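You operate a simulated robot arm through the tools that you are given. There is no shell and no other tool. Be economical: measure what you need, move in short steps, check, and stop when the job is done.

The job below is to be done with a simulated robot arm. You get a single attempt, and the scene is never put back.

JOB
Polish the copper dish, then stand it on the big round tray.
Fine: rub the dull patch off with tamarind paste on the yellow pad; put the pad back; leave the other dish. Set down upright: yellow pad. What is to be rubbed or washed off counts as gone when no trace of it is left.

The check looks at the end state, three seconds after you hand in, the way a careful person would. Anything else that was tipped, shoved, dropped, spilled or broken makes it a failure.

ROBOT AND FRAMES
A 6-joint arm with a two-finger parallel gripper, fixed in place. Base frame: the origin is at the foot of the arm, x ahead of it, y to its left, z up. Readings come in mm, degrees, newtons and seconds.
With the tool pointing down near the work surface it reaches from about 180 to 840 mm from the base axis. Its first joint turns from -166.0 to 166.0 degrees. Payload 3.91 kg.
Tool frame: the origin (TCP) lies between the finger pads and is the grasp point; the fingertips stand 30 mm ahead of it; z points along the fingers, y is the line along which they close. The gripper opens to 110 mm. The fingers are 20 mm wide and 10 mm thick; the gripper's body (48 by 112 mm) begins 55 mm behind the TCP.
Orientation is that of the tool frame in the base frame, as a unit quaternion [w, x, y, z]. With the fingers straight down and closing along the base's y, the tool's x points along the base's -x, its y along +y and its z along -z.

CONTROLS
- The arm moves only by the tool apply_moves. Its argument "series" is a list of rows, each a list of 6 numbers: the shift along the base's x, y, z in mm, then the turn, a rotation vector about the base's x, y, z in degrees. In form: [[tx, ty, tz, rx, ry, rz], ...]. A call has 1 to 12 rows; each row is the pose to reach, as a shift and turn from the pose commanded when the call began. "grip" is the opening, from 0 (shut) to 1 (fully open), set as the call begins (left out, the last holds). Rows are played at 5 a second. More than 50 mm and 8.6 degrees between two rows, or a gripper value outside its range, and nothing of the call is played. Where a pose cannot be reached the arm comes as near as it can. A force on the tool above 60 N (or 10 N above the force at the start of the call, whichever is more), or a blocked arm, ends the call early, and 0.2 s more pass. Each finger travels about 108 mm/s and halts on what it meets, pressing with about 26 N; the grip force reading is that of the motor and also rises with nothing between the fingers. The clock runs only during rows and for 0.2 s after the last one: add rows that repeat a pose to give the fingers time. It gives the time, the measured TCP pose, the force on the tool (base axes), the opening and the grip force at its end, in the units of the frame above (readings bear some noise), with the torque about the TCP (base axes, N m) and any sound that the robot's microphone picked up.
- Cameras (640 x 400 px; columns grow to the right, rows downward): "scene" is fixed at [401, 649.7, 1403]; the picture's right is [-0.88, 0.47, 0.00], its down [0.42, 0.77, -0.48] and it looks along [-0.23, -0.42, -0.88] (base axes); focal length 214 px, centre (320, 200). "wrist" rides on the gripper at [77, 7, -114] in the tool frame; the picture's right is [-0.09, 1.00, 0.00], its down [-0.80, -0.07, -0.59] and it looks along [-0.59, -0.05, 0.80] (tool axes); focal length 270 px, centre (320, 200). There is no depth. A picture from a camera that has moved, and an enlarged one, comes with that camera's place and axes in the base frame and with its lens.
- snapshot(camera): a new picture of that camera. It takes no simulated time.
- slide_trunk(by): slides the trunk up (or, below 0, down) by that many mm; the arm rides with it, the base frame stays. It gives what a move gives, with no picture.
- zoom(camera, box): a new picture of the part [left, top, right, bottom] of that camera's present view, enlarged. It takes no simulated time.
- hand_in(): hands the job in; it is judged then, once.

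Work in short steps. Places have to be worked out from the pictures, the camera data and where the tool is seen: move nearer, look again, correct. Check each grasp and each placing, and mend what went wrong. You have 120 turns and 76 pictures in all, those below and enlarged ones among them. Open the gripper and draw the arm clear of the work before you hand the job in, unless the task says otherwise; then end with one line.

The tools are called after "Call:" by a JSON object that holds its "method" and its "body". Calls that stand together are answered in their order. apply_moves: Moves the arm, as the interface text tells. Its arguments: {"type":"object","properties":{"series":{"type":"array"},"grip":{"type":"number"}},"required":["series"]} The other tools are called the same way: slide_trunk (by) slides the trunk up or down; snapshot (camera) takes a picture; zoom (camera, box) takes an enlarged picture of a part of a camera's view; hand_in () hands the job in.

At the start:

```text
time: 0.0
ee_pos: [85.6, 429.1, 1145.8]
ee_rot: [0.0, -0.001, 1.0, 0.0]
ft_force: [0.2, 0.6, 0.2]
ft_torque: [0.0, -0.01, 0.0]
opening: 110.0
grip_force: 0.0
trunk travel left (down, up): [-475.0, 65.0]
```

scene: 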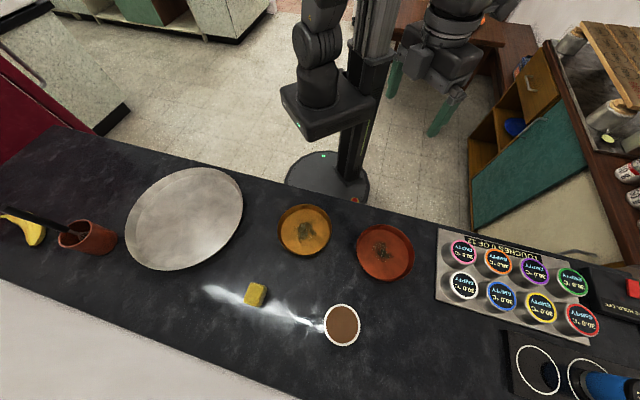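
wrist: 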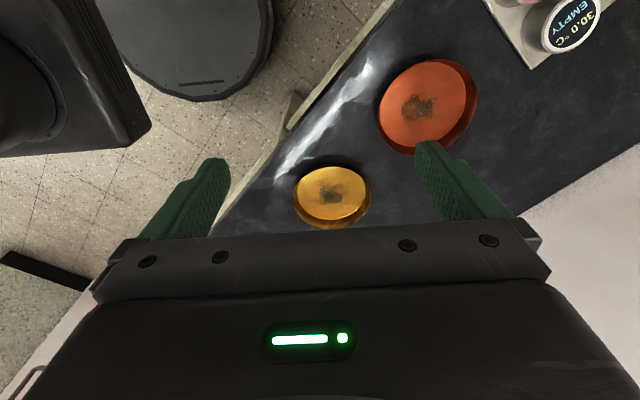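

I place the table at about z≈800, the copper (reddish) dish near (165,598), the pad near (520,529), the paste near (363,689) and the tray near (635,221). I'll zoom in for details first.

Call:
{"method": "zoom", "body": {"camera": "scene", "box": [220, 180, 440, 360]}}

Call:
{"method": "zoom", "body": {"camera": "scene", "box": [0, 140, 260, 300]}}

```text
2.22 times, centred on (330, 270) of scene
camera zoom: at [401.0, 649.7, 1403.0], right [-0.88, 0.47, 0.0], down [0.42, 0.77, -0.48], along [-0.23, -0.42, -0.88], focal length 477 px, centre (298, 44)
```

zoom: 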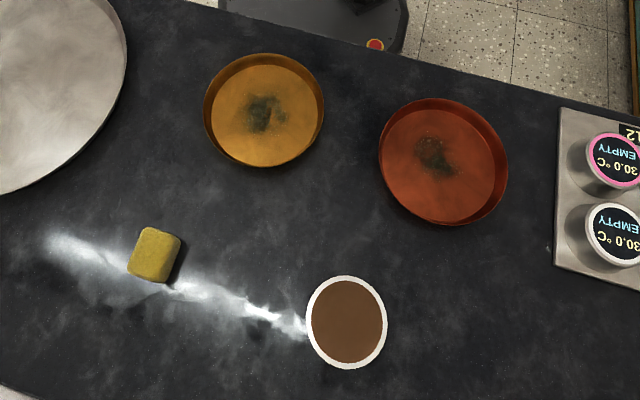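

```text
2.46 times, centred on (130, 220) of scene
camera zoom: at [401.0, 649.7, 1403.0], right [-0.88, 0.47, 0.0], down [0.42, 0.77, -0.48], along [-0.23, -0.42, -0.88], focal length 528 px, centre (788, 151)
```

zoom: 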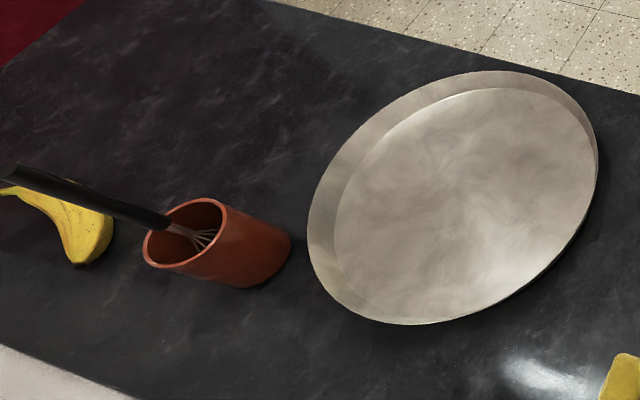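

I'll move to a look-over position short of the pad and well above the table.

Call:
{"method": "apply_moves", "body": {"series": [[40, 12, -15, 0, 0, 0], [80, 25, -35, 0, 0, 0], [120, 38, -55, 0, 0, 0], [160, 50, -75, 0, 0, 0], [200, 64, -95, 0, 0, 0], [240, 77, -120, 0, 0, 0], [285, 91, -146, 0, 0, 0], [285, 91, -146, 0, 0, 0]], "grip": 1}}

Call:
{"method": "snapshot", "body": {"camera": "wrist"}}

```text
refused: row 7 steps farther than a row can; nothing moved
```

```text
71 pictures are left
camera wrist: at [7.9, 436.7, 1259.0], right [0.09, 1.0, 0.0], down [0.8, -0.07, 0.59], along [0.59, -0.05, -0.8], focal length 270 px, centre (320, 200)
```

wrist: 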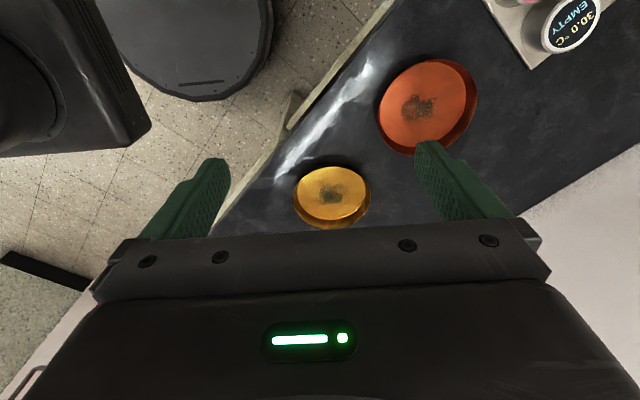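

The step was too big, so I'll split the same move into smaller rows.

Call:
{"method": "apply_moves", "body": {"series": [[40, 12, -20, 0, 0, 0], [80, 25, -40, 0, 0, 0], [120, 38, -60, 0, 0, 0], [160, 50, -80, 0, 0, 0], [200, 64, -100, 0, 0, 0], [240, 77, -122, 0, 0, 0], [280, 91, -142, 0, 0, 0], [280, 91, -142, 0, 0, 0]], "grip": 1}}

Call:
{"method": "snapshot", "body": {"camera": "wrist"}}

```text
time: 1.8
ee_pos: [365.4, 518.2, 1002.2]
ee_rot: [0.0, -0.001, 1.0, 0.0]
ft_force: [0.3, 0.0, -0.4]
ft_torque: [-0.02, 0.01, -0.01]
opening: 109.9
grip_force: 0.1
trunk travel left (down, up): [-475.0, 65.0]
```

```text
70 pictures are left
camera wrist: at [287.5, 526.6, 1116.3], right [0.09, 1.0, 0.0], down [0.8, -0.07, 0.59], along [0.59, -0.05, -0.8], focal length 270 px, centre (320, 200)
```

wrist: 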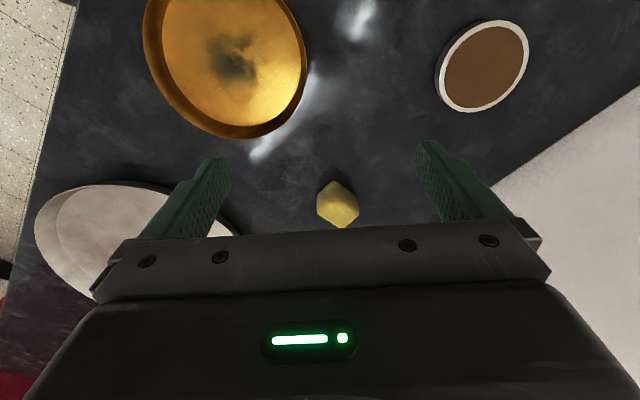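

The pad triangulates to about (520,532). I'll zoom in to judge its orientation and size.

Call:
{"method": "zoom", "body": {"camera": "wrist", "box": [290, 160, 390, 235]}}

Call:
{"method": "zoom", "body": {"camera": "scene", "box": [225, 270, 285, 320]}}

```text
5.33 times, centred on (340, 198) of wrist
camera zoom: at [287.5, 526.6, 1116.3], right [0.09, 1.0, 0.0], down [0.8, -0.07, 0.59], along [0.59, -0.05, -0.8], focal length 1442 px, centre (213, 213)
```

zoom: 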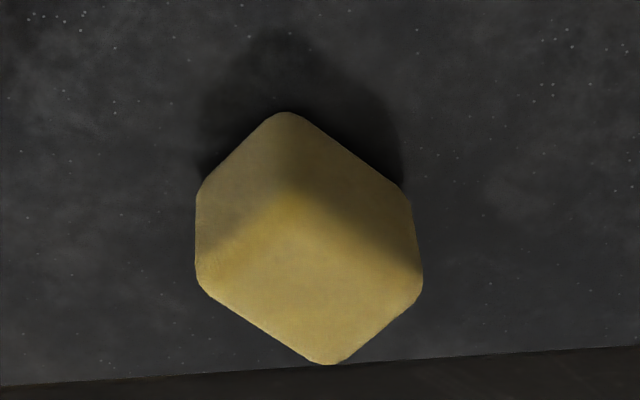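

```text
8.00 times, centred on (255, 295) of scene
camera zoom: at [401.0, 649.7, 1403.0], right [-0.88, 0.47, 0.0], down [0.42, 0.77, -0.48], along [-0.23, -0.42, -0.88], focal length 1716 px, centre (840, -560)
```

zoom: 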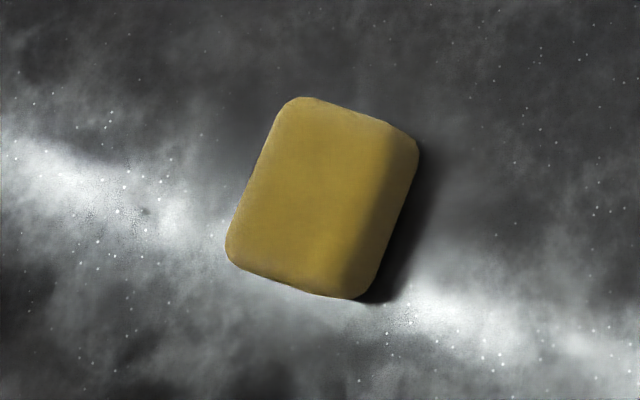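

The pad is about 34×46×35 mm, centred near (518,531), with its narrow axis along (1,-1). I'll hover above it with the tool turned 45°.

Call:
{"method": "apply_moves", "body": {"series": [[25, 2, -9, 0, 0, 7.5], [51, 4, -18, 0, 0, 15], [76, 6, -27, 0, 0, 22.5], [102, 8, -36, 0, 0, 30], [127, 10, -45, 0, 0, 37.5], [153, 12, -54, 0, 0, 45], [153, 12, -94, 0, 0, 45], [153, 12, -94, 0, 0, 45]], "grip": 1}}

Call:
{"method": "snapshot", "body": {"camera": "wrist"}}

Call:
{"method": "snapshot", "body": {"camera": "scene"}}

```text
time: 3.6
ee_pos: [519.8, 532.4, 909.4]
ee_rot: [0.0, -0.384, 0.923, 0.0]
ft_force: [0.3, -0.3, 0.5]
ft_torque: [-0.02, -0.01, 0.04]
opening: 109.9
grip_force: 0.0
trunk travel left (down, up): [-475.0, 65.0]
```

```text
67 pictures are left
camera wrist: at [458.6, 483.0, 1023.4], right [-0.64, 0.77, 0.0], down [0.62, 0.52, 0.59], along [0.46, 0.38, -0.8], focal length 270 px, centre (320, 200)
```

wrist: 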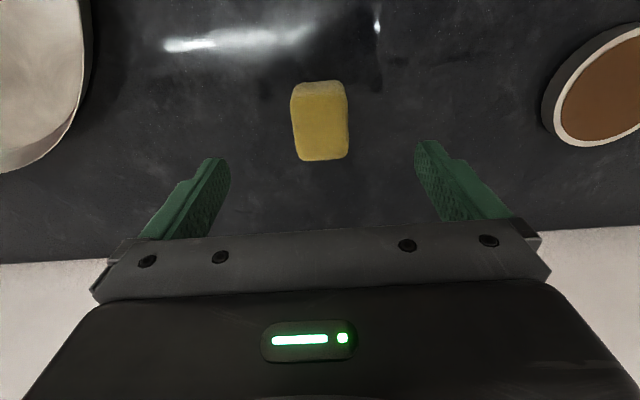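

```text
66 pictures are left
```

scene: 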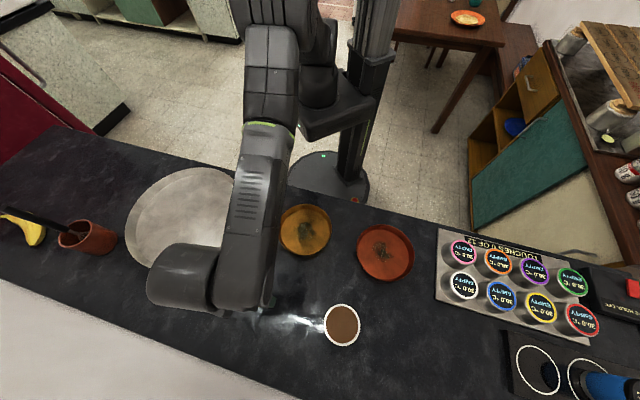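

Measured again, the pad centre is near (517.3,532). I'll descend, leaving the lower ~14 mm of the pad exposed.

Call:
{"method": "apply_moves", "body": {"series": [[-1.5, 0, -30, 0, 0, 0], [-1.5, 0, -55, 0, 0, 0], [-1.5, 0, -66, 0, 0, 0], [-1.5, 0, -66, 0, 0, 0]]}}

Call:
{"method": "snapshot", "body": {"camera": "wrist"}}

```text
time: 4.6
ee_pos: [518.1, 532.6, 843.0]
ee_rot: [0.001, -0.382, 0.924, 0.0]
ft_force: [0.3, 0.4, -0.6]
ft_torque: [-0.03, 0.02, 0.0]
opening: 109.8
grip_force: 0.1
trunk travel left (down, up): [-475.0, 65.0]
```

```text
65 pictures are left
camera wrist: at [457.5, 483.6, 956.9], right [-0.64, 0.77, 0.0], down [0.62, 0.52, 0.59], along [0.46, 0.38, -0.8], focal length 270 px, centre (320, 200)
```

wrist: 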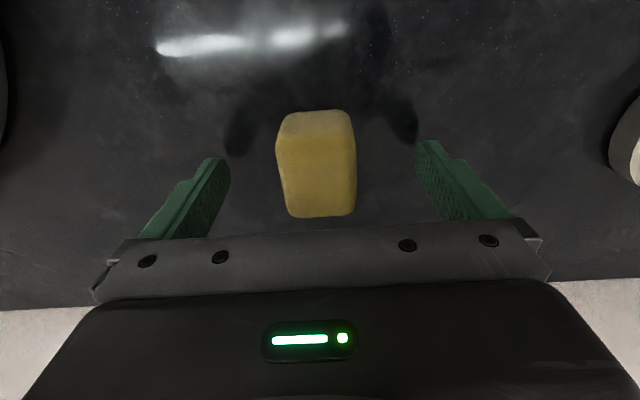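

The heights agree (top ≈834, table ≈798) and the pad sits centrally between the fingers. I'll close on it and wait.

Call:
{"method": "apply_moves", "body": {"series": [[0, 0, 0, 0, 0, 0], [0, 0, 0, 0, 0, 0], [0, 0, 0, 0, 0, 0], [0, 0, 0, 0, 0, 0], [0, 0, 0, 0, 0, 0]], "grip": 0}}

Call:
{"method": "snapshot", "body": {"camera": "wrist"}}

```text
time: 5.8
ee_pos: [519.3, 533.6, 844.2]
ee_rot: [0.0, -0.383, 0.924, -0.001]
ft_force: [-0.4, 0.1, -0.6]
ft_torque: [0.01, -0.02, 0.03]
opening: 39.1
grip_force: 26.4
trunk travel left (down, up): [-475.0, 65.0]
```

```text
64 pictures are left
camera wrist: at [457.5, 483.7, 957.1], right [-0.64, 0.77, 0.0], down [0.62, 0.52, 0.59], along [0.46, 0.38, -0.8], focal length 270 px, centre (320, 200)
```

wrist: 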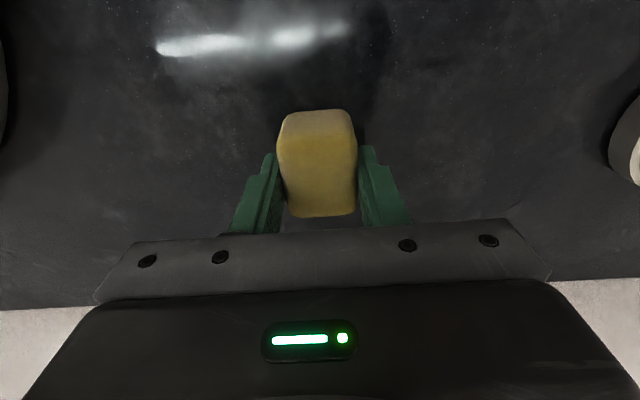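

The pad is gripped at 39 mm. I'll lift it and move to where I can see the paste bowl.

Call:
{"method": "apply_moves", "body": {"series": [[0, 0, 35, 0, 0, 0], [0, 0, 75, 0, 0, 0], [0, 0, 110, 0, 0, 0], [-35, 29, 110, 0, 0, 0], [-70, 58, 110, 0, 0, 0], [-107, 88, 110, 0, 0, 0], [-107, 88, 110, 0, 0, 0]]}}

Call:
{"method": "snapshot", "body": {"camera": "wrist"}}

Call:
{"method": "zoom", "body": {"camera": "scene", "box": [240, 180, 440, 360]}}

```text
time: 7.4
ee_pos: [412.0, 621.7, 951.7]
ee_rot: [0.0, -0.383, 0.924, -0.001]
ft_force: [-0.3, 0.7, -0.2]
ft_torque: [0.01, 0.02, 0.01]
opening: 39.3
grip_force: 25.9
trunk travel left (down, up): [-475.0, 65.0]
```

```text
63 pictures are left
camera wrist: at [350.7, 572.9, 1065.4], right [-0.64, 0.77, 0.0], down [0.62, 0.52, 0.59], along [0.46, 0.38, -0.8], focal length 270 px, centre (320, 200)
```

wrist: 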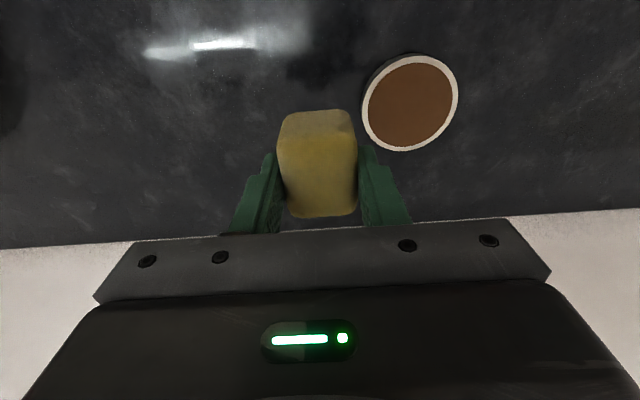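

```text
2.22 times, centred on (340, 270) of scene
camera zoom: at [401.0, 649.7, 1403.0], right [-0.88, 0.47, 0.0], down [0.42, 0.77, -0.48], along [-0.23, -0.42, -0.88], focal length 477 px, centre (276, 44)
```

zoom: 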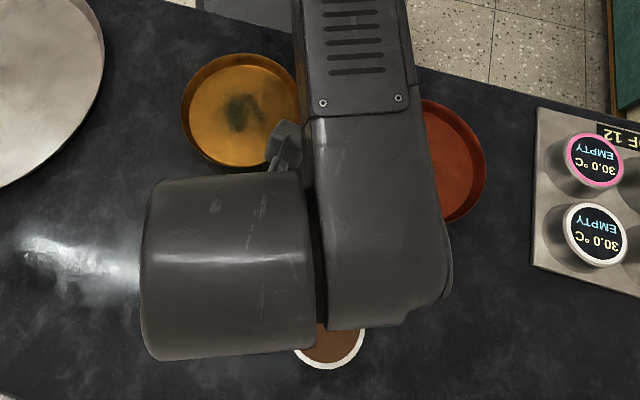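

The bowl centre is near (359,688), its rim at about z 805–815 and its inner diameter ~78 mm. I'll hover the pad over it and look again.

Call:
{"method": "apply_moves", "body": {"series": [[-17, 23, 0, 0, 0, 0], [-34, 46, 0, 0, 0, 0], [-51, 68, 0, 0, 0, 0], [-51, 68, -40, 0, 0, 0], [-51, 68, -60, 0, 0, 0], [-51, 68, -60, 0, 0, 0]]}}

Call:
{"method": "snapshot", "body": {"camera": "wrist"}}

```text
time: 8.8
ee_pos: [358.6, 689.5, 891.8]
ee_rot: [0.001, -0.382, 0.924, 0.0]
ft_force: [0.1, 0.3, -0.4]
ft_torque: [0.0, 0.03, 0.02]
opening: 39.1
grip_force: 25.8
trunk travel left (down, up): [-475.0, 65.0]
```

```text
61 pictures are left
camera wrist: at [299.2, 639.6, 1006.2], right [-0.64, 0.77, 0.0], down [0.62, 0.52, 0.59], along [0.46, 0.38, -0.8], focal length 270 px, centre (320, 200)
```

wrist: 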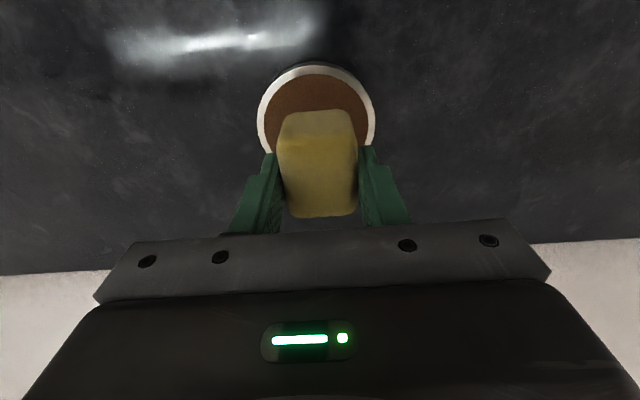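

The rim geometry puts the bowl centre at (360,688), so I'm on target. I'll lower gently while watching the force.

Call:
{"method": "apply_moves", "body": {"series": [[1, 0, -20, 0, 0, 0], [1, 0, -32, 0, 0, 0], [1, 0, -38, 0, 0, 0], [1, 0, -40, 0, 0, 0], [1, 0, -40, 0, 0, 0]]}}

Call:
{"method": "snapshot", "body": {"camera": "wrist"}}

```text
time: 10.0
ee_pos: [361.0, 688.7, 858.1]
ee_rot: [0.004, -0.383, 0.924, 0.003]
ft_force: [2.8, 4.6, 34.5]
ft_torque: [0.12, -0.15, -0.02]
opening: 39.4
grip_force: 26.3
trunk travel left (down, up): [-475.0, 65.0]
```

```text
60 pictures are left
camera wrist: at [299.4, 637.9, 971.2], right [-0.64, 0.77, 0.0], down [0.61, 0.51, 0.6], along [0.46, 0.39, -0.8], focal length 270 px, centre (320, 200)
```

wrist: 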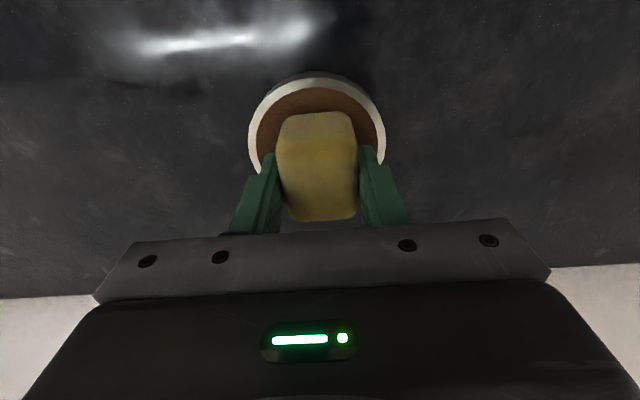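

Contact is firm at 34 N with TCP z≈858, so the pad bottom is on the paste at about 814. I'll ease off, lift and look at the pad.

Call:
{"method": "apply_moves", "body": {"series": [[1, 0, -36, 0, 0, 0], [1, 0, -34, 0, 0, 0], [1, 0, -20, 0, 0, 0], [1, 0, 20, 0, 0, 0], [1, 0, 60, 0, 0, 0], [1, 0, 60, 0, 0, 0]]}}

Call:
{"method": "snapshot", "body": {"camera": "wrist"}}

Call:
{"method": "snapshot", "body": {"camera": "scene"}}

```text
time: 10.4
ee_pos: [361.4, 690.3, 848.9]
ee_rot: [0.008, -0.384, 0.923, 0.005]
ft_force: [-5.1, -7.5, 25.9]
ft_torque: [-0.82, -0.09, -0.25]
opening: 39.1
grip_force: 26.5
trunk travel left (down, up): [-475.0, 65.0]
stopped in row 1: the force on the tool passed its limit at 89 N (the readings are from after the stop); the commanded pose is now the measured one
```

```text
59 pictures are left
camera wrist: at [299.4, 638.9, 960.4], right [-0.64, 0.77, 0.0], down [0.61, 0.51, 0.61], along [0.46, 0.39, -0.79], focal length 270 px, centre (320, 200)
```

wrist: 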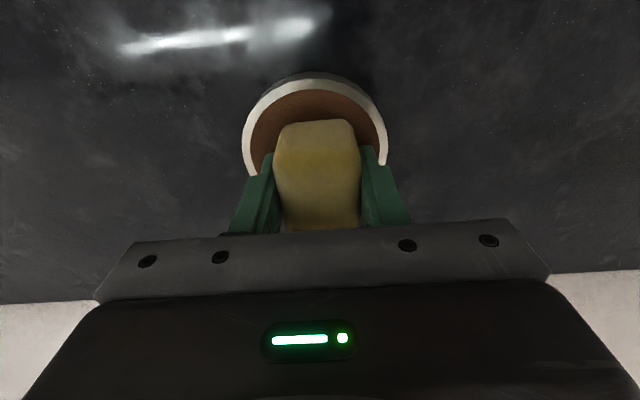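

```text
58 pictures are left
```

scene: 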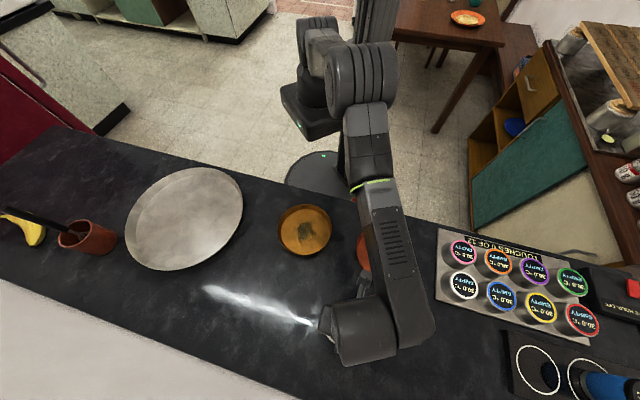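

I slipped: shifts are relative to each call's start, so I pressed further down (stopped at 89 N), and the pad slid up a bit in the fingers. I'll lift straight up gently now.

Call:
{"method": "apply_moves", "body": {"series": [[0, 0, 5, 0, 0, 0], [0, 0, 15, 0, 0, 0], [0, 0, 40, 0, 0, 0], [0, 0, 80, 0, 0, 0], [0, 0, 110, 0, 0, 0], [0, 0, 110, 0, 0, 0]]}}

Call:
{"method": "snapshot", "body": {"camera": "wrist"}}

```text
time: 11.8
ee_pos: [362.0, 692.1, 952.4]
ee_rot: [0.005, -0.383, 0.924, 0.003]
ft_force: [1.1, 1.0, 0.1]
ft_torque: [0.01, -0.02, 0.01]
opening: 39.2
grip_force: 26.0
trunk travel left (down, up): [-475.0, 65.0]
```

```text
57 pictures are left
camera wrist: at [301.2, 641.4, 1065.1], right [-0.64, 0.77, 0.0], down [0.61, 0.51, 0.6], along [0.46, 0.39, -0.8], focal length 270 px, centre (320, 200)
```

wrist: 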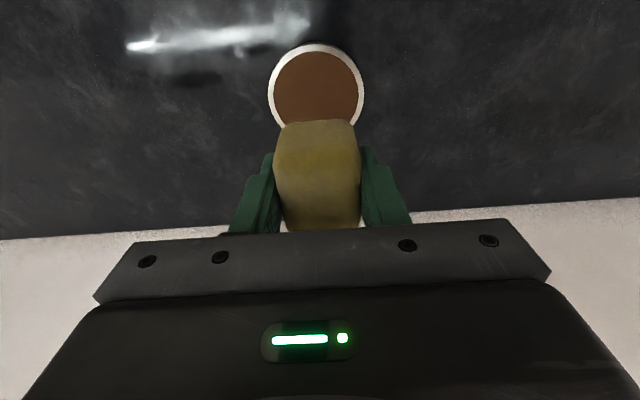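

The bowl hasn't moved. I'll use the scene camera to check whether the pad carries paste.

Call:
{"method": "zoom", "body": {"camera": "scene", "box": [290, 270, 420, 370]}}

Call:
{"method": "zoom", "body": {"camera": "wrist", "box": [240, 30, 400, 240]}}

```text
4.00 times, centred on (355, 320) of scene
camera zoom: at [401.0, 649.7, 1403.0], right [-0.88, 0.47, 0.0], down [0.42, 0.77, -0.48], along [-0.23, -0.42, -0.88], focal length 858 px, centre (180, -280)
```

zoom: 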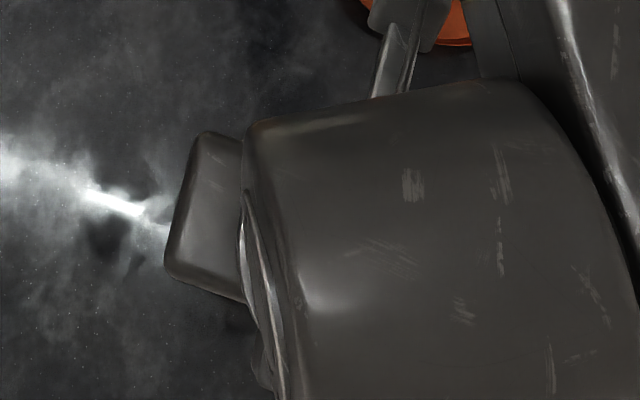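

```text
1.90 times, centred on (320, 135) of wrist
camera zoom: at [301.2, 641.4, 1065.1], right [-0.64, 0.77, 0.0], down [0.61, 0.51, 0.6], along [0.46, 0.39, -0.8], focal length 515 px, centre (320, 324)
```

zoom: 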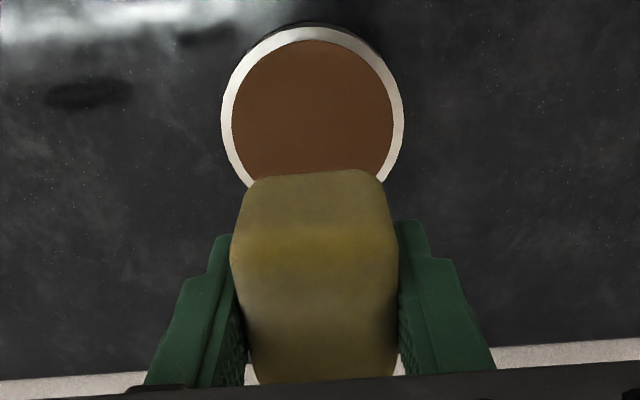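

The pad now barely projects past the fingertips. I'll set it lightly on the paste and regrip it higher, opening only slightly so the fingers stay inside the rim. First I'll descend to just above.

Call:
{"method": "apply_moves", "body": {"series": [[-2, -3, -40, -0.5, 0.4, 0], [-2, -3, -80, -0.5, 0.4, 0], [-2, -3, -90, -0.5, 0.4, 0], [-2, -3, -90, -0.5, 0.4, 0]]}}

```text
time: 12.8
ee_pos: [360.0, 689.0, 862.1]
ee_rot: [-0.001, -0.385, 0.923, -0.001]
ft_force: [0.1, 0.0, -0.6]
ft_torque: [-0.01, 0.01, -0.03]
opening: 39.1
grip_force: 25.9
trunk travel left (down, up): [-475.0, 65.0]
```

No contact yet at 862, so I'm continuing in small steps.

Call:
{"method": "apply_moves", "body": {"series": [[0, 0, -4, 0, 0, 0], [0, 0, -8, 0, 0, 0], [0, 0, -8, 0, 0, 0]]}}

```text
time: 13.6
ee_pos: [361.5, 688.8, 853.9]
ee_rot: [-0.001, -0.384, 0.923, 0.0]
ft_force: [0.0, -0.3, 0.2]
ft_torque: [-0.01, 0.03, 0.0]
opening: 39.0
grip_force: 26.7
trunk travel left (down, up): [-475.0, 65.0]
```

Still free at 854, so I'm going down a little more.

Call:
{"method": "apply_moves", "body": {"series": [[0, 0, -2, 0, 0, 0], [0, 0, -4, 0, 0, 0], [0, 0, -4, 0, 0, 0]]}}

```text
time: 14.4
ee_pos: [361.2, 688.1, 849.3]
ee_rot: [-0.001, -0.383, 0.924, 0.0]
ft_force: [-0.1, 0.2, -0.8]
ft_torque: [-0.02, 0.01, 0.02]
opening: 39.1
grip_force: 26.2
trunk travel left (down, up): [-475.0, 65.0]
```

Free at 849 as well; one more small step.

Call:
{"method": "apply_moves", "body": {"series": [[0, 0, -1.5, 0, 0, 0], [0, 0, -3, 0, 0, 0], [0, 0, -3, 0, 0, 0]]}}

Call:
{"method": "snapshot", "body": {"camera": "wrist"}}

```text
time: 15.2
ee_pos: [359.7, 687.8, 847.3]
ee_rot: [0.0, -0.384, 0.924, 0.0]
ft_force: [-0.9, 0.5, 6.3]
ft_torque: [0.05, -0.08, 0.01]
opening: 39.0
grip_force: 25.9
trunk travel left (down, up): [-475.0, 65.0]
```

```text
54 pictures are left
camera wrist: at [299.8, 638.6, 961.5], right [-0.64, 0.77, 0.0], down [0.62, 0.52, 0.59], along [0.46, 0.38, -0.8], focal length 270 px, centre (320, 200)
```

wrist: 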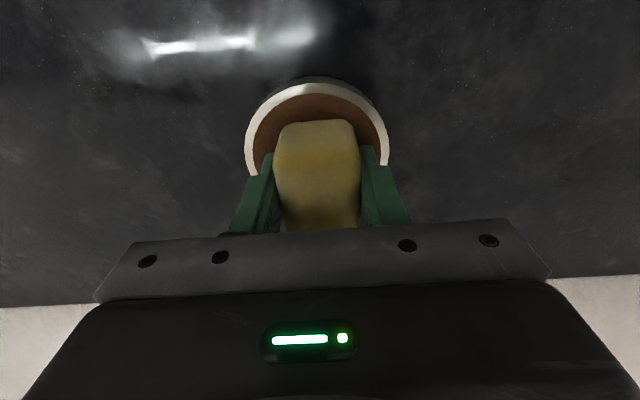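

Light contact (6 N) at TCP 847. I'll open slightly (to 48 mm), raise 12 mm and look before re-closing.

Call:
{"method": "apply_moves", "body": {"series": [[0, 0, 0, 0, 0, 0], [0, 0, 0, 0, 0, 0], [0, 0, 4, 0, 0, 0], [0, 0, 9, 0, 0, 0], [0, 0, 13, 0, 0, 0], [0, 0, 13, 0, 0, 0]], "grip": 0.436}}

Call:
{"method": "snapshot", "body": {"camera": "wrist"}}

```text
time: 16.6
ee_pos: [359.8, 687.4, 860.2]
ee_rot: [-0.001, -0.384, 0.923, 0.001]
ft_force: [-0.6, 0.1, -0.7]
ft_torque: [0.04, 0.01, -0.02]
opening: 47.9
grip_force: 0.0
trunk travel left (down, up): [-475.0, 65.0]
```

```text
53 pictures are left
camera wrist: at [299.8, 638.7, 973.8], right [-0.64, 0.77, 0.0], down [0.62, 0.52, 0.59], along [0.45, 0.38, -0.81], focal length 270 px, centre (320, 200)
```

wrist: 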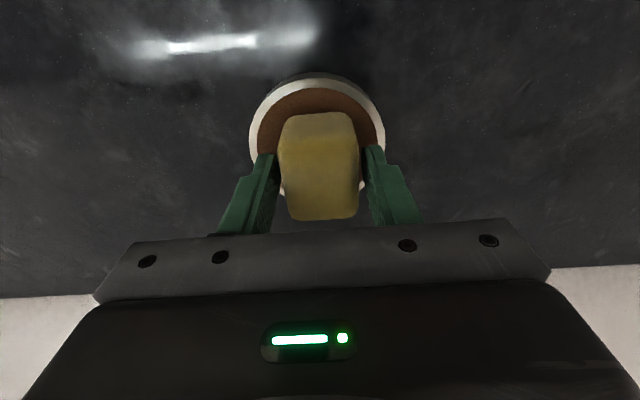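

The pad sits upright on the paste and the fingers cover its upper ~19 mm. Now I'll close.

Call:
{"method": "apply_moves", "body": {"series": [[0, 0, 0, 0, 0, 0], [0, 0, 0, 0, 0, 0], [0, 0, 0, 0, 0, 0]], "grip": 0}}

Call:
{"method": "apply_moves", "body": {"series": [[0, 0, 15, 0, 0, 0], [0, 0, 50, 0, 0, 0], [0, 0, 90, 0, 0, 0], [0, 0, 90, 0, 0, 0]]}}

Call:
{"method": "snapshot", "body": {"camera": "wrist"}}

```text
time: 17.4
ee_pos: [359.3, 687.5, 860.5]
ee_rot: [-0.001, -0.383, 0.924, -0.001]
ft_force: [-0.2, 0.5, 0.7]
ft_torque: [0.01, 0.0, 0.01]
opening: 38.9
grip_force: 25.9
trunk travel left (down, up): [-475.0, 65.0]
```

```text
time: 18.4
ee_pos: [360.9, 687.8, 950.4]
ee_rot: [-0.001, -0.384, 0.923, -0.001]
ft_force: [-0.5, -0.2, -1.1]
ft_torque: [-0.01, 0.03, 0.01]
opening: 39.2
grip_force: 26.1
trunk travel left (down, up): [-475.0, 65.0]
```

```text
52 pictures are left
camera wrist: at [300.3, 638.7, 1063.7], right [-0.64, 0.77, 0.0], down [0.62, 0.52, 0.59], along [0.45, 0.38, -0.81], focal length 270 px, centre (320, 200)
```

wrist: 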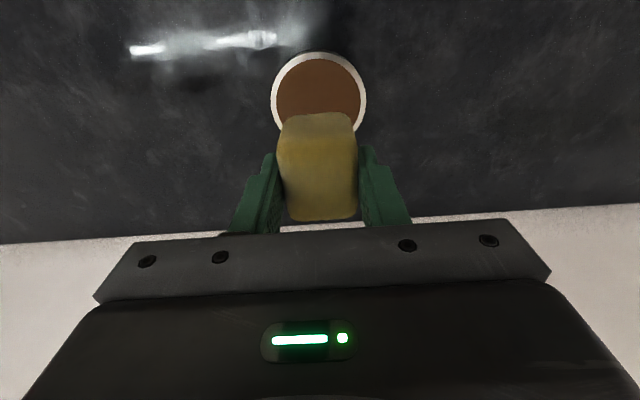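

The grip is good with the pad projecting. I'll move towards the copper dish to get a close view of the patch.

Call:
{"method": "apply_moves", "body": {"series": [[-33, -30, 10, 0, 0, 0], [-66, -60, 20, 0, 0, 0], [-100, -90, 30, 0, 0, 0], [-133, -120, 30, 0, 0, 0], [-140, -128, 30, 0, 0, 0], [-140, -128, 30, 0, 0, 0]]}}

Call:
{"method": "snapshot", "body": {"camera": "wrist"}}

Call:
{"method": "snapshot", "body": {"camera": "scene"}}

```text
time: 19.8
ee_pos: [220.3, 558.8, 979.4]
ee_rot: [-0.001, -0.384, 0.923, 0.0]
ft_force: [0.5, -0.5, -0.6]
ft_torque: [0.02, 0.02, 0.03]
opening: 38.9
grip_force: 26.0
trunk travel left (down, up): [-475.0, 65.0]
```

```text
51 pictures are left
camera wrist: at [159.5, 510.3, 1092.8], right [-0.64, 0.77, 0.0], down [0.62, 0.52, 0.59], along [0.45, 0.38, -0.8], focal length 270 px, centre (320, 200)
```

wrist: 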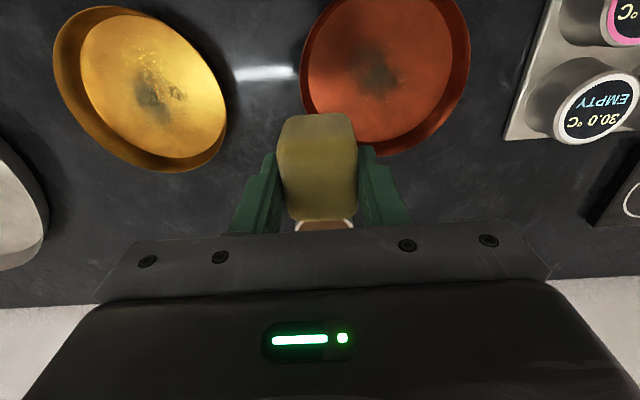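

```text
50 pictures are left
```

scene: 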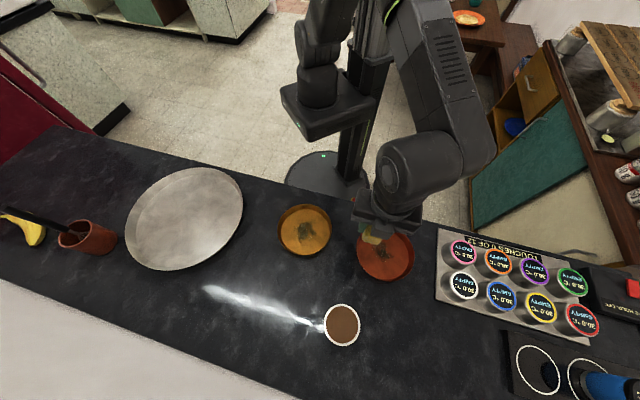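

The patch triangulates to about (169,590.5) from both cameras, roughly 50 mm across. I'll place the pad over it and lower to just above the dish floor.

Call:
{"method": "apply_moves", "body": {"series": [[-26, 15, 0, 0, 0, 0], [-51, 31, 0, 0, 0, 0], [-51, 31, -45, 0, 0, 0], [-51, 31, -90, 0, 0, 0], [-51, 31, -110, 0, 0, 0], [-51, 31, -118, 0, 0, 0], [-51, 31, -118, 0, 0, 0]]}}

Call:
{"method": "snapshot", "body": {"camera": "wrist"}}

```text
time: 21.4
ee_pos: [168.8, 592.4, 861.2]
ee_rot: [-0.001, -0.384, 0.923, -0.001]
ft_force: [0.0, -0.1, -0.5]
ft_torque: [0.01, -0.01, -0.02]
opening: 39.1
grip_force: 25.7
trunk travel left (down, up): [-475.0, 65.0]
```

```text
49 pictures are left
camera wrist: at [108.5, 541.8, 975.5], right [-0.64, 0.77, 0.0], down [0.62, 0.52, 0.59], along [0.45, 0.38, -0.8], focal length 270 px, centre (320, 200)
```

wrist: 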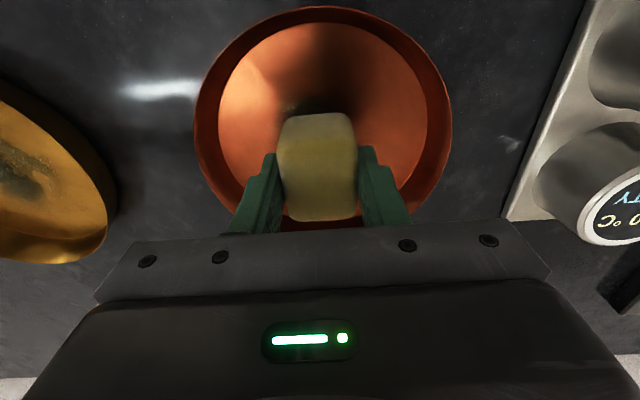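

The pad is inside the dish over the patch. I'll lower slowly to find the floor.

Call:
{"method": "apply_moves", "body": {"series": [[0, 0, -3, 0, 0, 0], [0, 0, -6, 0, 0, 0], [0, 0, -9, 0, 0, 0], [0, 0, -9, 0, 0, 0]]}}

```text
time: 22.4
ee_pos: [168.1, 592.4, 853.3]
ee_rot: [-0.001, -0.383, 0.924, -0.001]
ft_force: [-0.2, -0.6, 0.0]
ft_torque: [0.0, 0.02, 0.03]
opening: 39.1
grip_force: 26.2
trunk travel left (down, up): [-475.0, 65.0]
```

No contact at 853, so I'm continuing.

Call:
{"method": "apply_moves", "body": {"series": [[0, 0, -2, 0, 0, 0], [0, 0, -4, 0, 0, 0], [0, 0, -4, 0, 0, 0]]}}

```text
time: 23.2
ee_pos: [168.2, 590.8, 849.6]
ee_rot: [-0.001, -0.384, 0.923, 0.0]
ft_force: [0.1, -0.5, 0.0]
ft_torque: [0.0, 0.03, 0.01]
opening: 39.0
grip_force: 25.6
trunk travel left (down, up): [-475.0, 65.0]
```

Still free; another 3 mm.

Call:
{"method": "apply_moves", "body": {"series": [[0, 0, -1.5, 0, 0, 0], [0, 0, -3, 0, 0, 0], [0, 0, -3, 0, 0, 0]]}}

```text
time: 24.0
ee_pos: [167.9, 591.4, 845.5]
ee_rot: [-0.001, -0.383, 0.924, 0.0]
ft_force: [1.0, -0.2, 0.2]
ft_torque: [0.0, -0.01, -0.01]
opening: 39.0
grip_force: 26.2
trunk travel left (down, up): [-475.0, 65.0]
```

Still free at 846; another 3 mm.

Call:
{"method": "apply_moves", "body": {"series": [[0, 0, -1.5, 0, 0, 0], [0, 0, -3, 0, 0, 0], [0, 0, -3, 0, 0, 0]]}}

```text
time: 24.8
ee_pos: [168.4, 590.4, 845.3]
ee_rot: [0.001, -0.383, 0.924, 0.001]
ft_force: [2.4, 0.4, 22.5]
ft_torque: [-0.19, 0.0, 0.02]
opening: 39.1
grip_force: 25.8
trunk travel left (down, up): [-475.0, 65.0]
```

Contact at 22 N. I'll ease 1 mm and rub in short strokes.

Call:
{"method": "apply_moves", "body": {"series": [[8, 8, -0.8, 0, 0, 0], [14, 14, -0.8, 0, 0, 0], [0, 0, -0.8, 0, 0, 0], [-14, -14, -0.8, 0, 0, 0], [0, 0, -0.8, 0, 0, 0], [14, -14, -0.8, 0, 0, 0], [0, 0, -0.8, 0, 0, 0], [-14, 14, -0.8, 0, 0, 0], [0, 0, -0.8, 0, 0, 0], [0, 0, -0.8, 0, 0, 0]]}}

Call:
{"method": "snapshot", "body": {"camera": "wrist"}}

```text
time: 27.0
ee_pos: [166.9, 591.3, 843.6]
ee_rot: [0.002, -0.383, 0.924, 0.001]
ft_force: [-8.0, 5.3, 20.4]
ft_torque: [0.12, 0.31, -0.05]
opening: 38.9
grip_force: 26.0
trunk travel left (down, up): [-475.0, 65.0]
```

```text
48 pictures are left
camera wrist: at [107.5, 541.3, 956.5], right [-0.64, 0.77, 0.0], down [0.62, 0.52, 0.6], along [0.46, 0.38, -0.8], focal length 270 px, centre (320, 200)
```

wrist: 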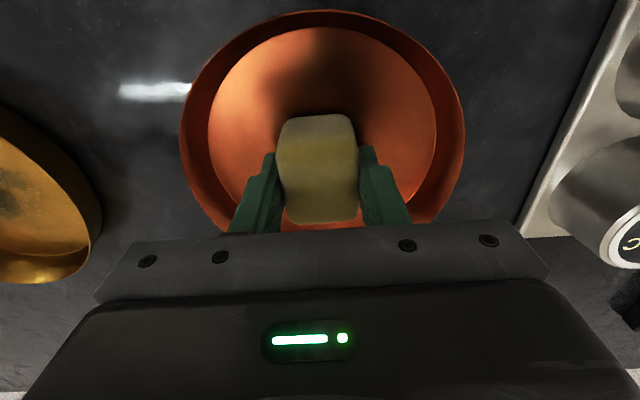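

The dish stays put and the force is about 20 N. I'll do another round covering more of the area.

Call:
{"method": "apply_moves", "body": {"series": [[18, 0, 0, 0, 0, 0], [14, 14, 0, 0, 0, 0], [0, 20, 0, 0, 0, 0], [-14, 14, 0, 0, 0, 0], [-20, 0, 0, 0, 0, 0], [-14, -14, 0, 0, 0, 0], [0, -20, 0, 0, 0, 0], [14, -14, 0, 0, 0, 0], [18, 0, 0, 0, 0, 0], [0, 0, 0, 0, 0, 0], [-18, 0, 0, 0, 0, 0], [0, 0, 0, 0, 0, 0]]}}

Call:
{"method": "apply_moves", "body": {"series": [[0, 0, 10, 0, 0, 0], [0, 0, 50, 0, 0, 0], [0, 0, 90, 0, 0, 0], [30, -20, 120, 0, 0, 0], [55, -40, 135, 0, 0, 0], [55, -40, 135, 0, 0, 0]]}}

Call:
{"method": "snapshot", "body": {"camera": "wrist"}}

Call:
{"method": "zoom", "body": {"camera": "scene", "box": [330, 200, 440, 300]}}

```text
time: 29.6
ee_pos: [168.3, 591.5, 842.7]
ee_rot: [0.0, -0.383, 0.924, 0.0]
ft_force: [-0.3, 0.4, 11.3]
ft_torque: [0.03, 0.03, -0.04]
opening: 39.2
grip_force: 26.3
trunk travel left (down, up): [-475.0, 65.0]
```

```text
time: 31.0
ee_pos: [223.0, 551.6, 977.1]
ee_rot: [-0.001, -0.384, 0.923, -0.001]
ft_force: [-0.8, -0.9, -0.4]
ft_torque: [0.02, -0.04, -0.01]
opening: 39.1
grip_force: 26.1
trunk travel left (down, up): [-475.0, 65.0]
```

```text
47 pictures are left
camera wrist: at [163.1, 502.5, 1090.6], right [-0.64, 0.77, 0.0], down [0.62, 0.52, 0.59], along [0.45, 0.38, -0.8], focal length 270 px, centre (320, 200)
```

wrist: 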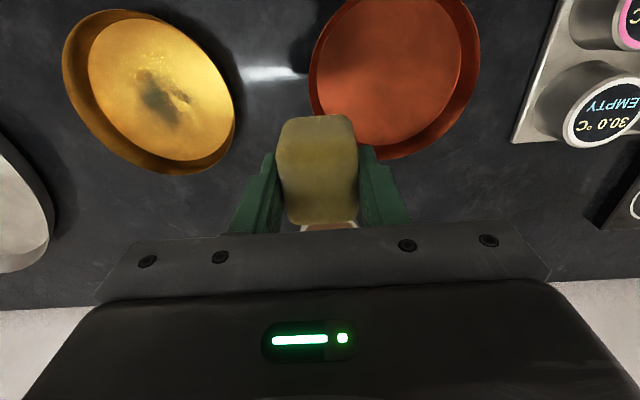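

```text
4.00 times, centred on (385, 250) of scene
camera zoom: at [401.0, 649.7, 1403.0], right [-0.88, 0.47, 0.0], down [0.42, 0.77, -0.48], along [-0.23, -0.42, -0.88], focal length 858 px, centre (60, 0)
```

zoom: 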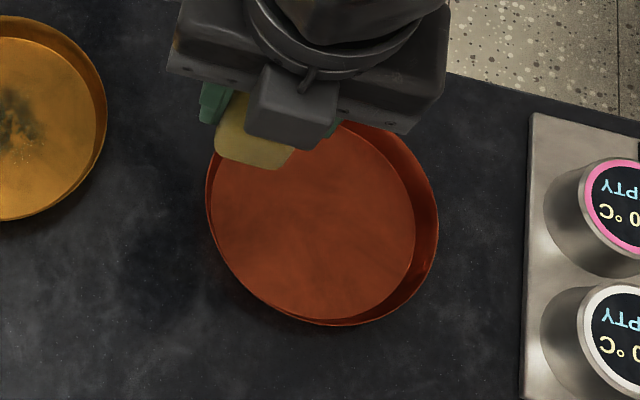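

The patch looks gone. I'll zoom in for residual traces.

Call:
{"method": "zoom", "body": {"camera": "wrist", "box": [300, 0, 500, 160]}}

```text
2.50 times, centred on (400, 80) of wrist
camera zoom: at [163.1, 502.5, 1090.6], right [-0.64, 0.77, 0.0], down [0.62, 0.52, 0.59], along [0.45, 0.38, -0.8], focal length 676 px, centre (120, 500)
```

zoom: 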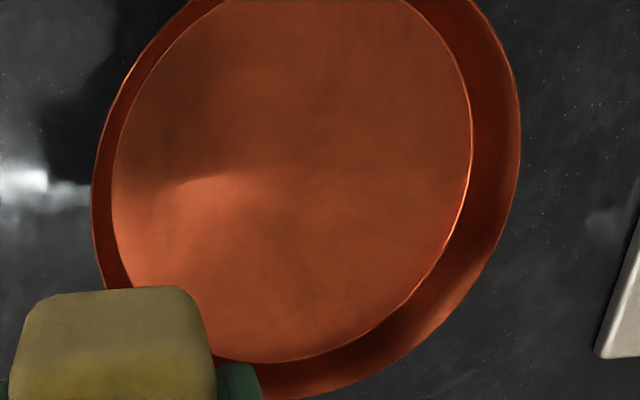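

There might be a faint tint left, though it may just be the gripper's shadow. One more rub round is cheap, so I'll go back the same way.

Call:
{"method": "apply_moves", "body": {"series": [[-30, 20, -15, 0, 0, 0], [-55, 40, -45, 0, 0, 0], [-55, 40, -85, 0, 0, 0], [-55, 40, -115, 0, 0, 0], [-55, 40, -130, 0, 0, 0], [-55, 40, -135, 0, 0, 0], [-55, 40, -135.8, 0, 0, 0]]}}

Call:
{"method": "apply_moves", "body": {"series": [[10, 10, 0, 0, 0, 0], [18, 18, 0, 0, 0, 0], [18, 0, 0, 0, 0, 0], [18, -18, 0, 0, 0, 0], [0, -18, 0, 0, 0, 0], [0, 0, 0, 0, 0, 0], [0, 20, 0, 0, 0, 0], [-18, 18, 0, 0, 0, 0], [-20, 0, 0, 0, 0, 0], [-18, -18, 0, 0, 0, 0], [0, 0, 0, 0, 0, 0], [0, 0, 0, 0, 0, 0]]}}

Call:
{"method": "apply_moves", "body": {"series": [[10, 0, 0, 0, 0, 0], [-10, 0, 0, 0, 0, 0], [10, 10, 0, 0, 0, 0], [-10, 10, 0, 0, 0, 0], [10, -10, 0, 0, 0, 0], [-10, -10, 0, 0, 0, 0], [0, 0, 0, 0, 0, 0], [0, 0, 10, 0, 0, 0], [0, 0, 50, 0, 0, 0], [0, 0, 95, 0, 0, 0], [40, -25, 110, 0, 0, 0], [40, -25, 110, 0, 0, 0]]}}

```text
time: 32.6
ee_pos: [167.3, 592.4, 842.6]
ee_rot: [0.0, -0.383, 0.924, 0.001]
ft_force: [-0.7, 0.4, 8.3]
ft_torque: [0.0, 0.05, 0.01]
opening: 39.2
grip_force: 26.2
trunk travel left (down, up): [-475.0, 65.0]
```

```text
time: 35.2
ee_pos: [168.8, 589.0, 842.1]
ee_rot: [0.0, -0.384, 0.923, 0.0]
ft_force: [-3.3, -3.2, 13.9]
ft_torque: [-0.06, 0.12, 0.0]
opening: 39.1
grip_force: 25.6
trunk travel left (down, up): [-475.0, 65.0]
```

```text
time: 37.8
ee_pos: [208.6, 565.6, 951.9]
ee_rot: [-0.002, -0.383, 0.924, -0.001]
ft_force: [0.1, -0.9, -0.5]
ft_torque: [-0.02, -0.01, -0.01]
opening: 38.9
grip_force: 26.4
trunk travel left (down, up): [-475.0, 65.0]
```

Now I'll put the pad back: over to its original spot (517,532), stopping above the table.

Call:
{"method": "apply_moves", "body": {"series": [[44, -5, 10, 0, 0, 0], [88, -10, 20, 0, 0, 0], [132, -15, 20, 0, 0, 0], [176, -20, 20, 0, 0, 0], [220, -25, 20, 0, 0, 0], [264, -29, 20, 0, 0, 0], [308.5, -33.5, 10, 0, 0, 0], [308.5, -33.5, -35, 0, 0, 0], [308.5, -33.5, -80, 0, 0, 0], [308.5, -33.5, -98, 0, 0, 0], [308.5, -33.5, -98, 0, 0, 0]]}}

Call:
{"method": "zoom", "body": {"camera": "scene", "box": [280, 180, 440, 300]}}

```text
time: 40.2
ee_pos: [516.8, 532.8, 853.6]
ee_rot: [0.0, -0.384, 0.923, 0.0]
ft_force: [0.9, -0.6, -0.3]
ft_torque: [0.0, 0.0, 0.0]
opening: 39.3
grip_force: 25.7
trunk travel left (down, up): [-475.0, 65.0]
```

```text
3.33 times, centred on (360, 240) of scene
camera zoom: at [401.0, 649.7, 1403.0], right [-0.88, 0.47, 0.0], down [0.42, 0.77, -0.48], along [-0.23, -0.42, -0.88], focal length 715 px, centre (187, 67)
```

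zoom: 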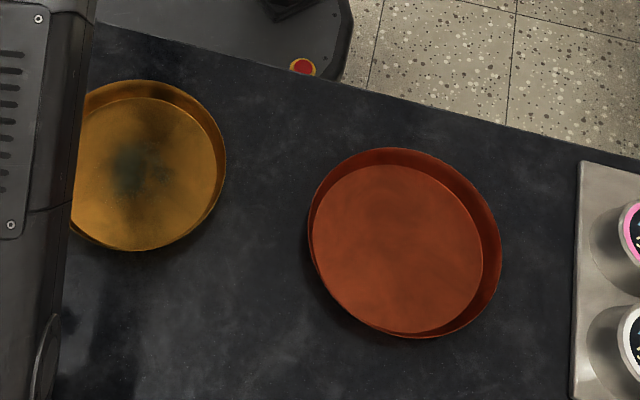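

The copper dish is clean with no visible trace. Next I'll lower the pad to the table.

Call:
{"method": "apply_moves", "body": {"series": [[0, 0, -4, 0, 0, 0], [0, 0, -8, 0, 0, 0], [0, 0, -10, 0, 0, 0], [0, 0, -10, 0, 0, 0]]}}

```text
time: 41.2
ee_pos: [518.0, 532.8, 844.0]
ee_rot: [-0.001, -0.384, 0.923, -0.001]
ft_force: [-0.2, 0.4, -0.5]
ft_torque: [0.04, -0.04, 0.0]
opening: 39.3
grip_force: 25.9
trunk travel left (down, up): [-475.0, 65.0]
```

No contact yet, so down a bit more.

Call:
{"method": "apply_moves", "body": {"series": [[0, 0, -1.5, 0, 0, 0], [0, 0, -3, 0, 0, 0], [0, 0, -3, 0, 0, 0]]}}

```text
time: 42.0
ee_pos: [517.5, 532.4, 840.3]
ee_rot: [-0.001, -0.384, 0.923, 0.0]
ft_force: [-0.2, 0.1, -0.6]
ft_torque: [0.0, 0.0, 0.0]
opening: 39.3
grip_force: 26.0
trunk travel left (down, up): [-475.0, 65.0]
```

Still free; another 2 mm.

Call:
{"method": "apply_moves", "body": {"series": [[0, 0, -1, 0, 0, 0], [0, 0, -2, 0, 0, 0], [0, 0, -2, 0, 0, 0]]}}

```text
time: 42.8
ee_pos: [518.0, 532.8, 838.3]
ee_rot: [0.0, -0.383, 0.924, 0.0]
ft_force: [-1.1, -0.3, 1.3]
ft_torque: [0.03, -0.05, 0.0]
opening: 39.1
grip_force: 26.3
trunk travel left (down, up): [-475.0, 65.0]
```

This is about at contact. I'll go one more millimetre and then check.

Call:
{"method": "apply_moves", "body": {"series": [[0, 0, -1, 0, 0, 0], [0, 0, -1, 0, 0, 0]]}}

```text
time: 43.4
ee_pos: [518.5, 532.6, 839.1]
ee_rot: [0.001, -0.384, 0.924, 0.0]
ft_force: [0.1, 0.1, 9.3]
ft_torque: [-0.03, 0.01, -0.06]
opening: 38.9
grip_force: 26.3
trunk travel left (down, up): [-475.0, 65.0]
```

Firm contact at 9 N. I'll release and lift clear.

Call:
{"method": "apply_moves", "body": {"series": [[0, 0, 0, 0, 0, 0], [0, 0, 0, 0, 0, 0], [0, 0, 0, 0, 0, 0], [0, 0, 0, 0, 0, 0], [0, 0, 25, 0, 0, 0], [0, 0, 70, 0, 0, 0], [0, 0, 110, 0, 0, 0], [0, 0, 150, 0, 0, 0], [0, 0, 150, 0, 0, 0]], "grip": 0.8}}

Call:
{"method": "snapshot", "body": {"camera": "wrist"}}

```text
time: 45.4
ee_pos: [517.1, 533.2, 987.6]
ee_rot: [0.0, -0.383, 0.924, 0.0]
ft_force: [0.7, 1.0, -0.6]
ft_torque: [0.01, 0.04, 0.04]
opening: 88.1
grip_force: 0.0
trunk travel left (down, up): [-475.0, 65.0]
```

```text
43 pictures are left
camera wrist: at [457.2, 483.4, 1101.3], right [-0.64, 0.77, 0.0], down [0.62, 0.52, 0.59], along [0.45, 0.38, -0.81], focal length 270 px, centre (320, 200)
```

wrist: 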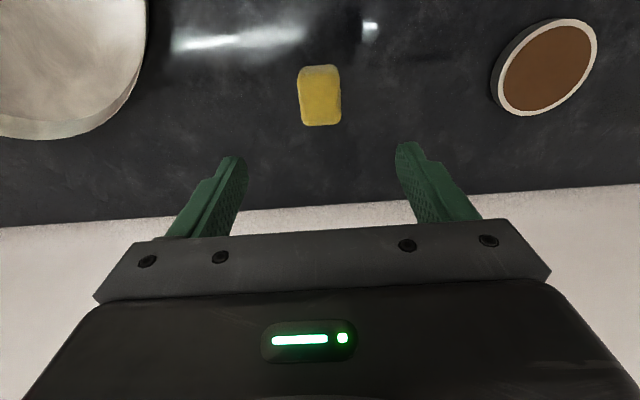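

The pad stands upright in its old place. Next I'll approach the copper dish's near rim, with the closing axis radial (tool at -16°), to look before gripping the wall.

Call:
{"method": "apply_moves", "body": {"series": [[-40, -1, 0, 0, 0, -6.5], [-80, -2, 0, 0, 0, -13], [-120, -4, 0, 0, 0, -19.5], [-160, -5, 0, 0, 0, -26], [-200, -6, 0, 0, 0, -32.5], [-240, -8, 0, 0, 0, -39], [-280, -9, 0, 0, 0, -45.5], [-320, -10, 0, 0, 0, -52], [-355, -11, -15, 0, 0, -58], [-367, -12, -35, 0, 0, -61], [-367, -12, -35, 0, 0, -61]]}}

Call:
{"method": "snapshot", "body": {"camera": "wrist"}}

Call:
{"method": "snapshot", "body": {"camera": "scene"}}

```text
time: 47.8
ee_pos: [151.6, 520.5, 951.7]
ee_rot: [0.001, 0.14, 0.99, 0.0]
ft_force: [-0.2, 0.2, -0.1]
ft_torque: [0.0, -0.01, 0.0]
opening: 88.1
grip_force: 0.1
trunk travel left (down, up): [-475.0, 65.0]
```

```text
42 pictures are left
camera wrist: at [77.5, 549.0, 1065.5], right [0.36, 0.93, 0.0], down [0.75, -0.29, 0.59], along [0.55, -0.21, -0.8], focal length 270 px, centre (320, 200)
```

wrist: 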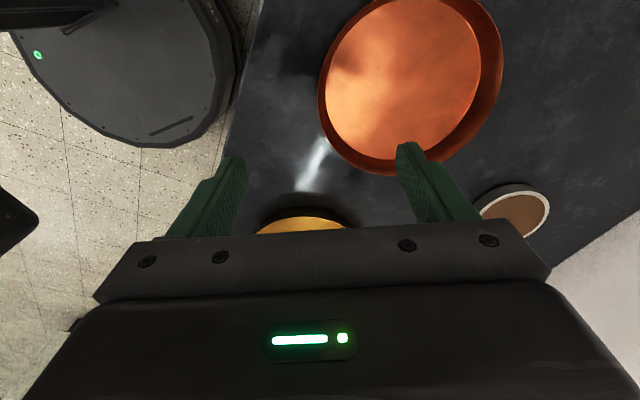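

```text
41 pictures are left
```

scene: 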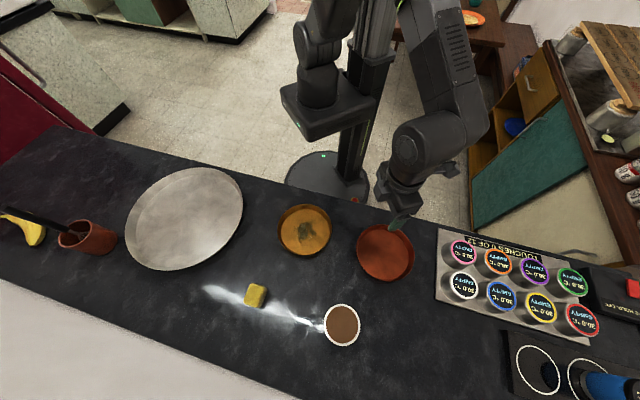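

I'll zoom both cameras on the dish to fix the rim's height and position.

Call:
{"method": "zoom", "body": {"camera": "wrist", "box": [290, 0, 530, 190]}}

Call:
{"method": "zoom", "body": {"camera": "scene", "box": [345, 205, 425, 295]}}

```text
2.11 times, centred on (410, 95) of wrist
camera zoom: at [77.5, 549.0, 1065.5], right [0.36, 0.93, 0.0], down [0.75, -0.29, 0.59], along [0.55, -0.21, -0.8], focal length 569 px, centre (130, 421)
```

zoom: 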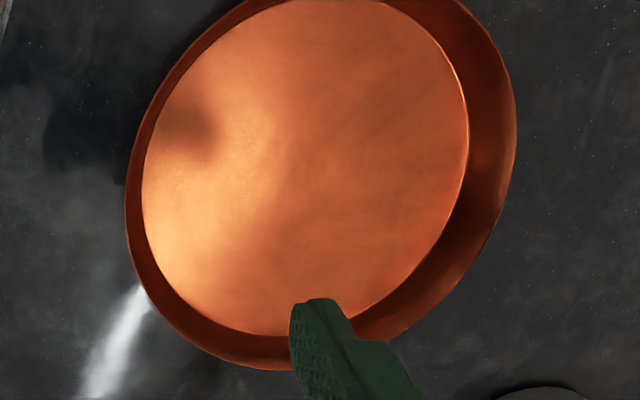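

```text
4.44 times, centred on (385, 250) of scene
camera zoom: at [401.0, 649.7, 1403.0], right [-0.88, 0.47, 0.0], down [0.42, 0.77, -0.48], along [-0.23, -0.42, -0.88], focal length 953 px, centre (31, -22)
```

zoom: 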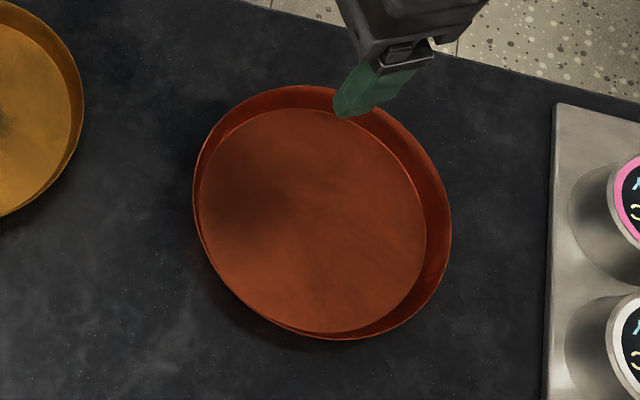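

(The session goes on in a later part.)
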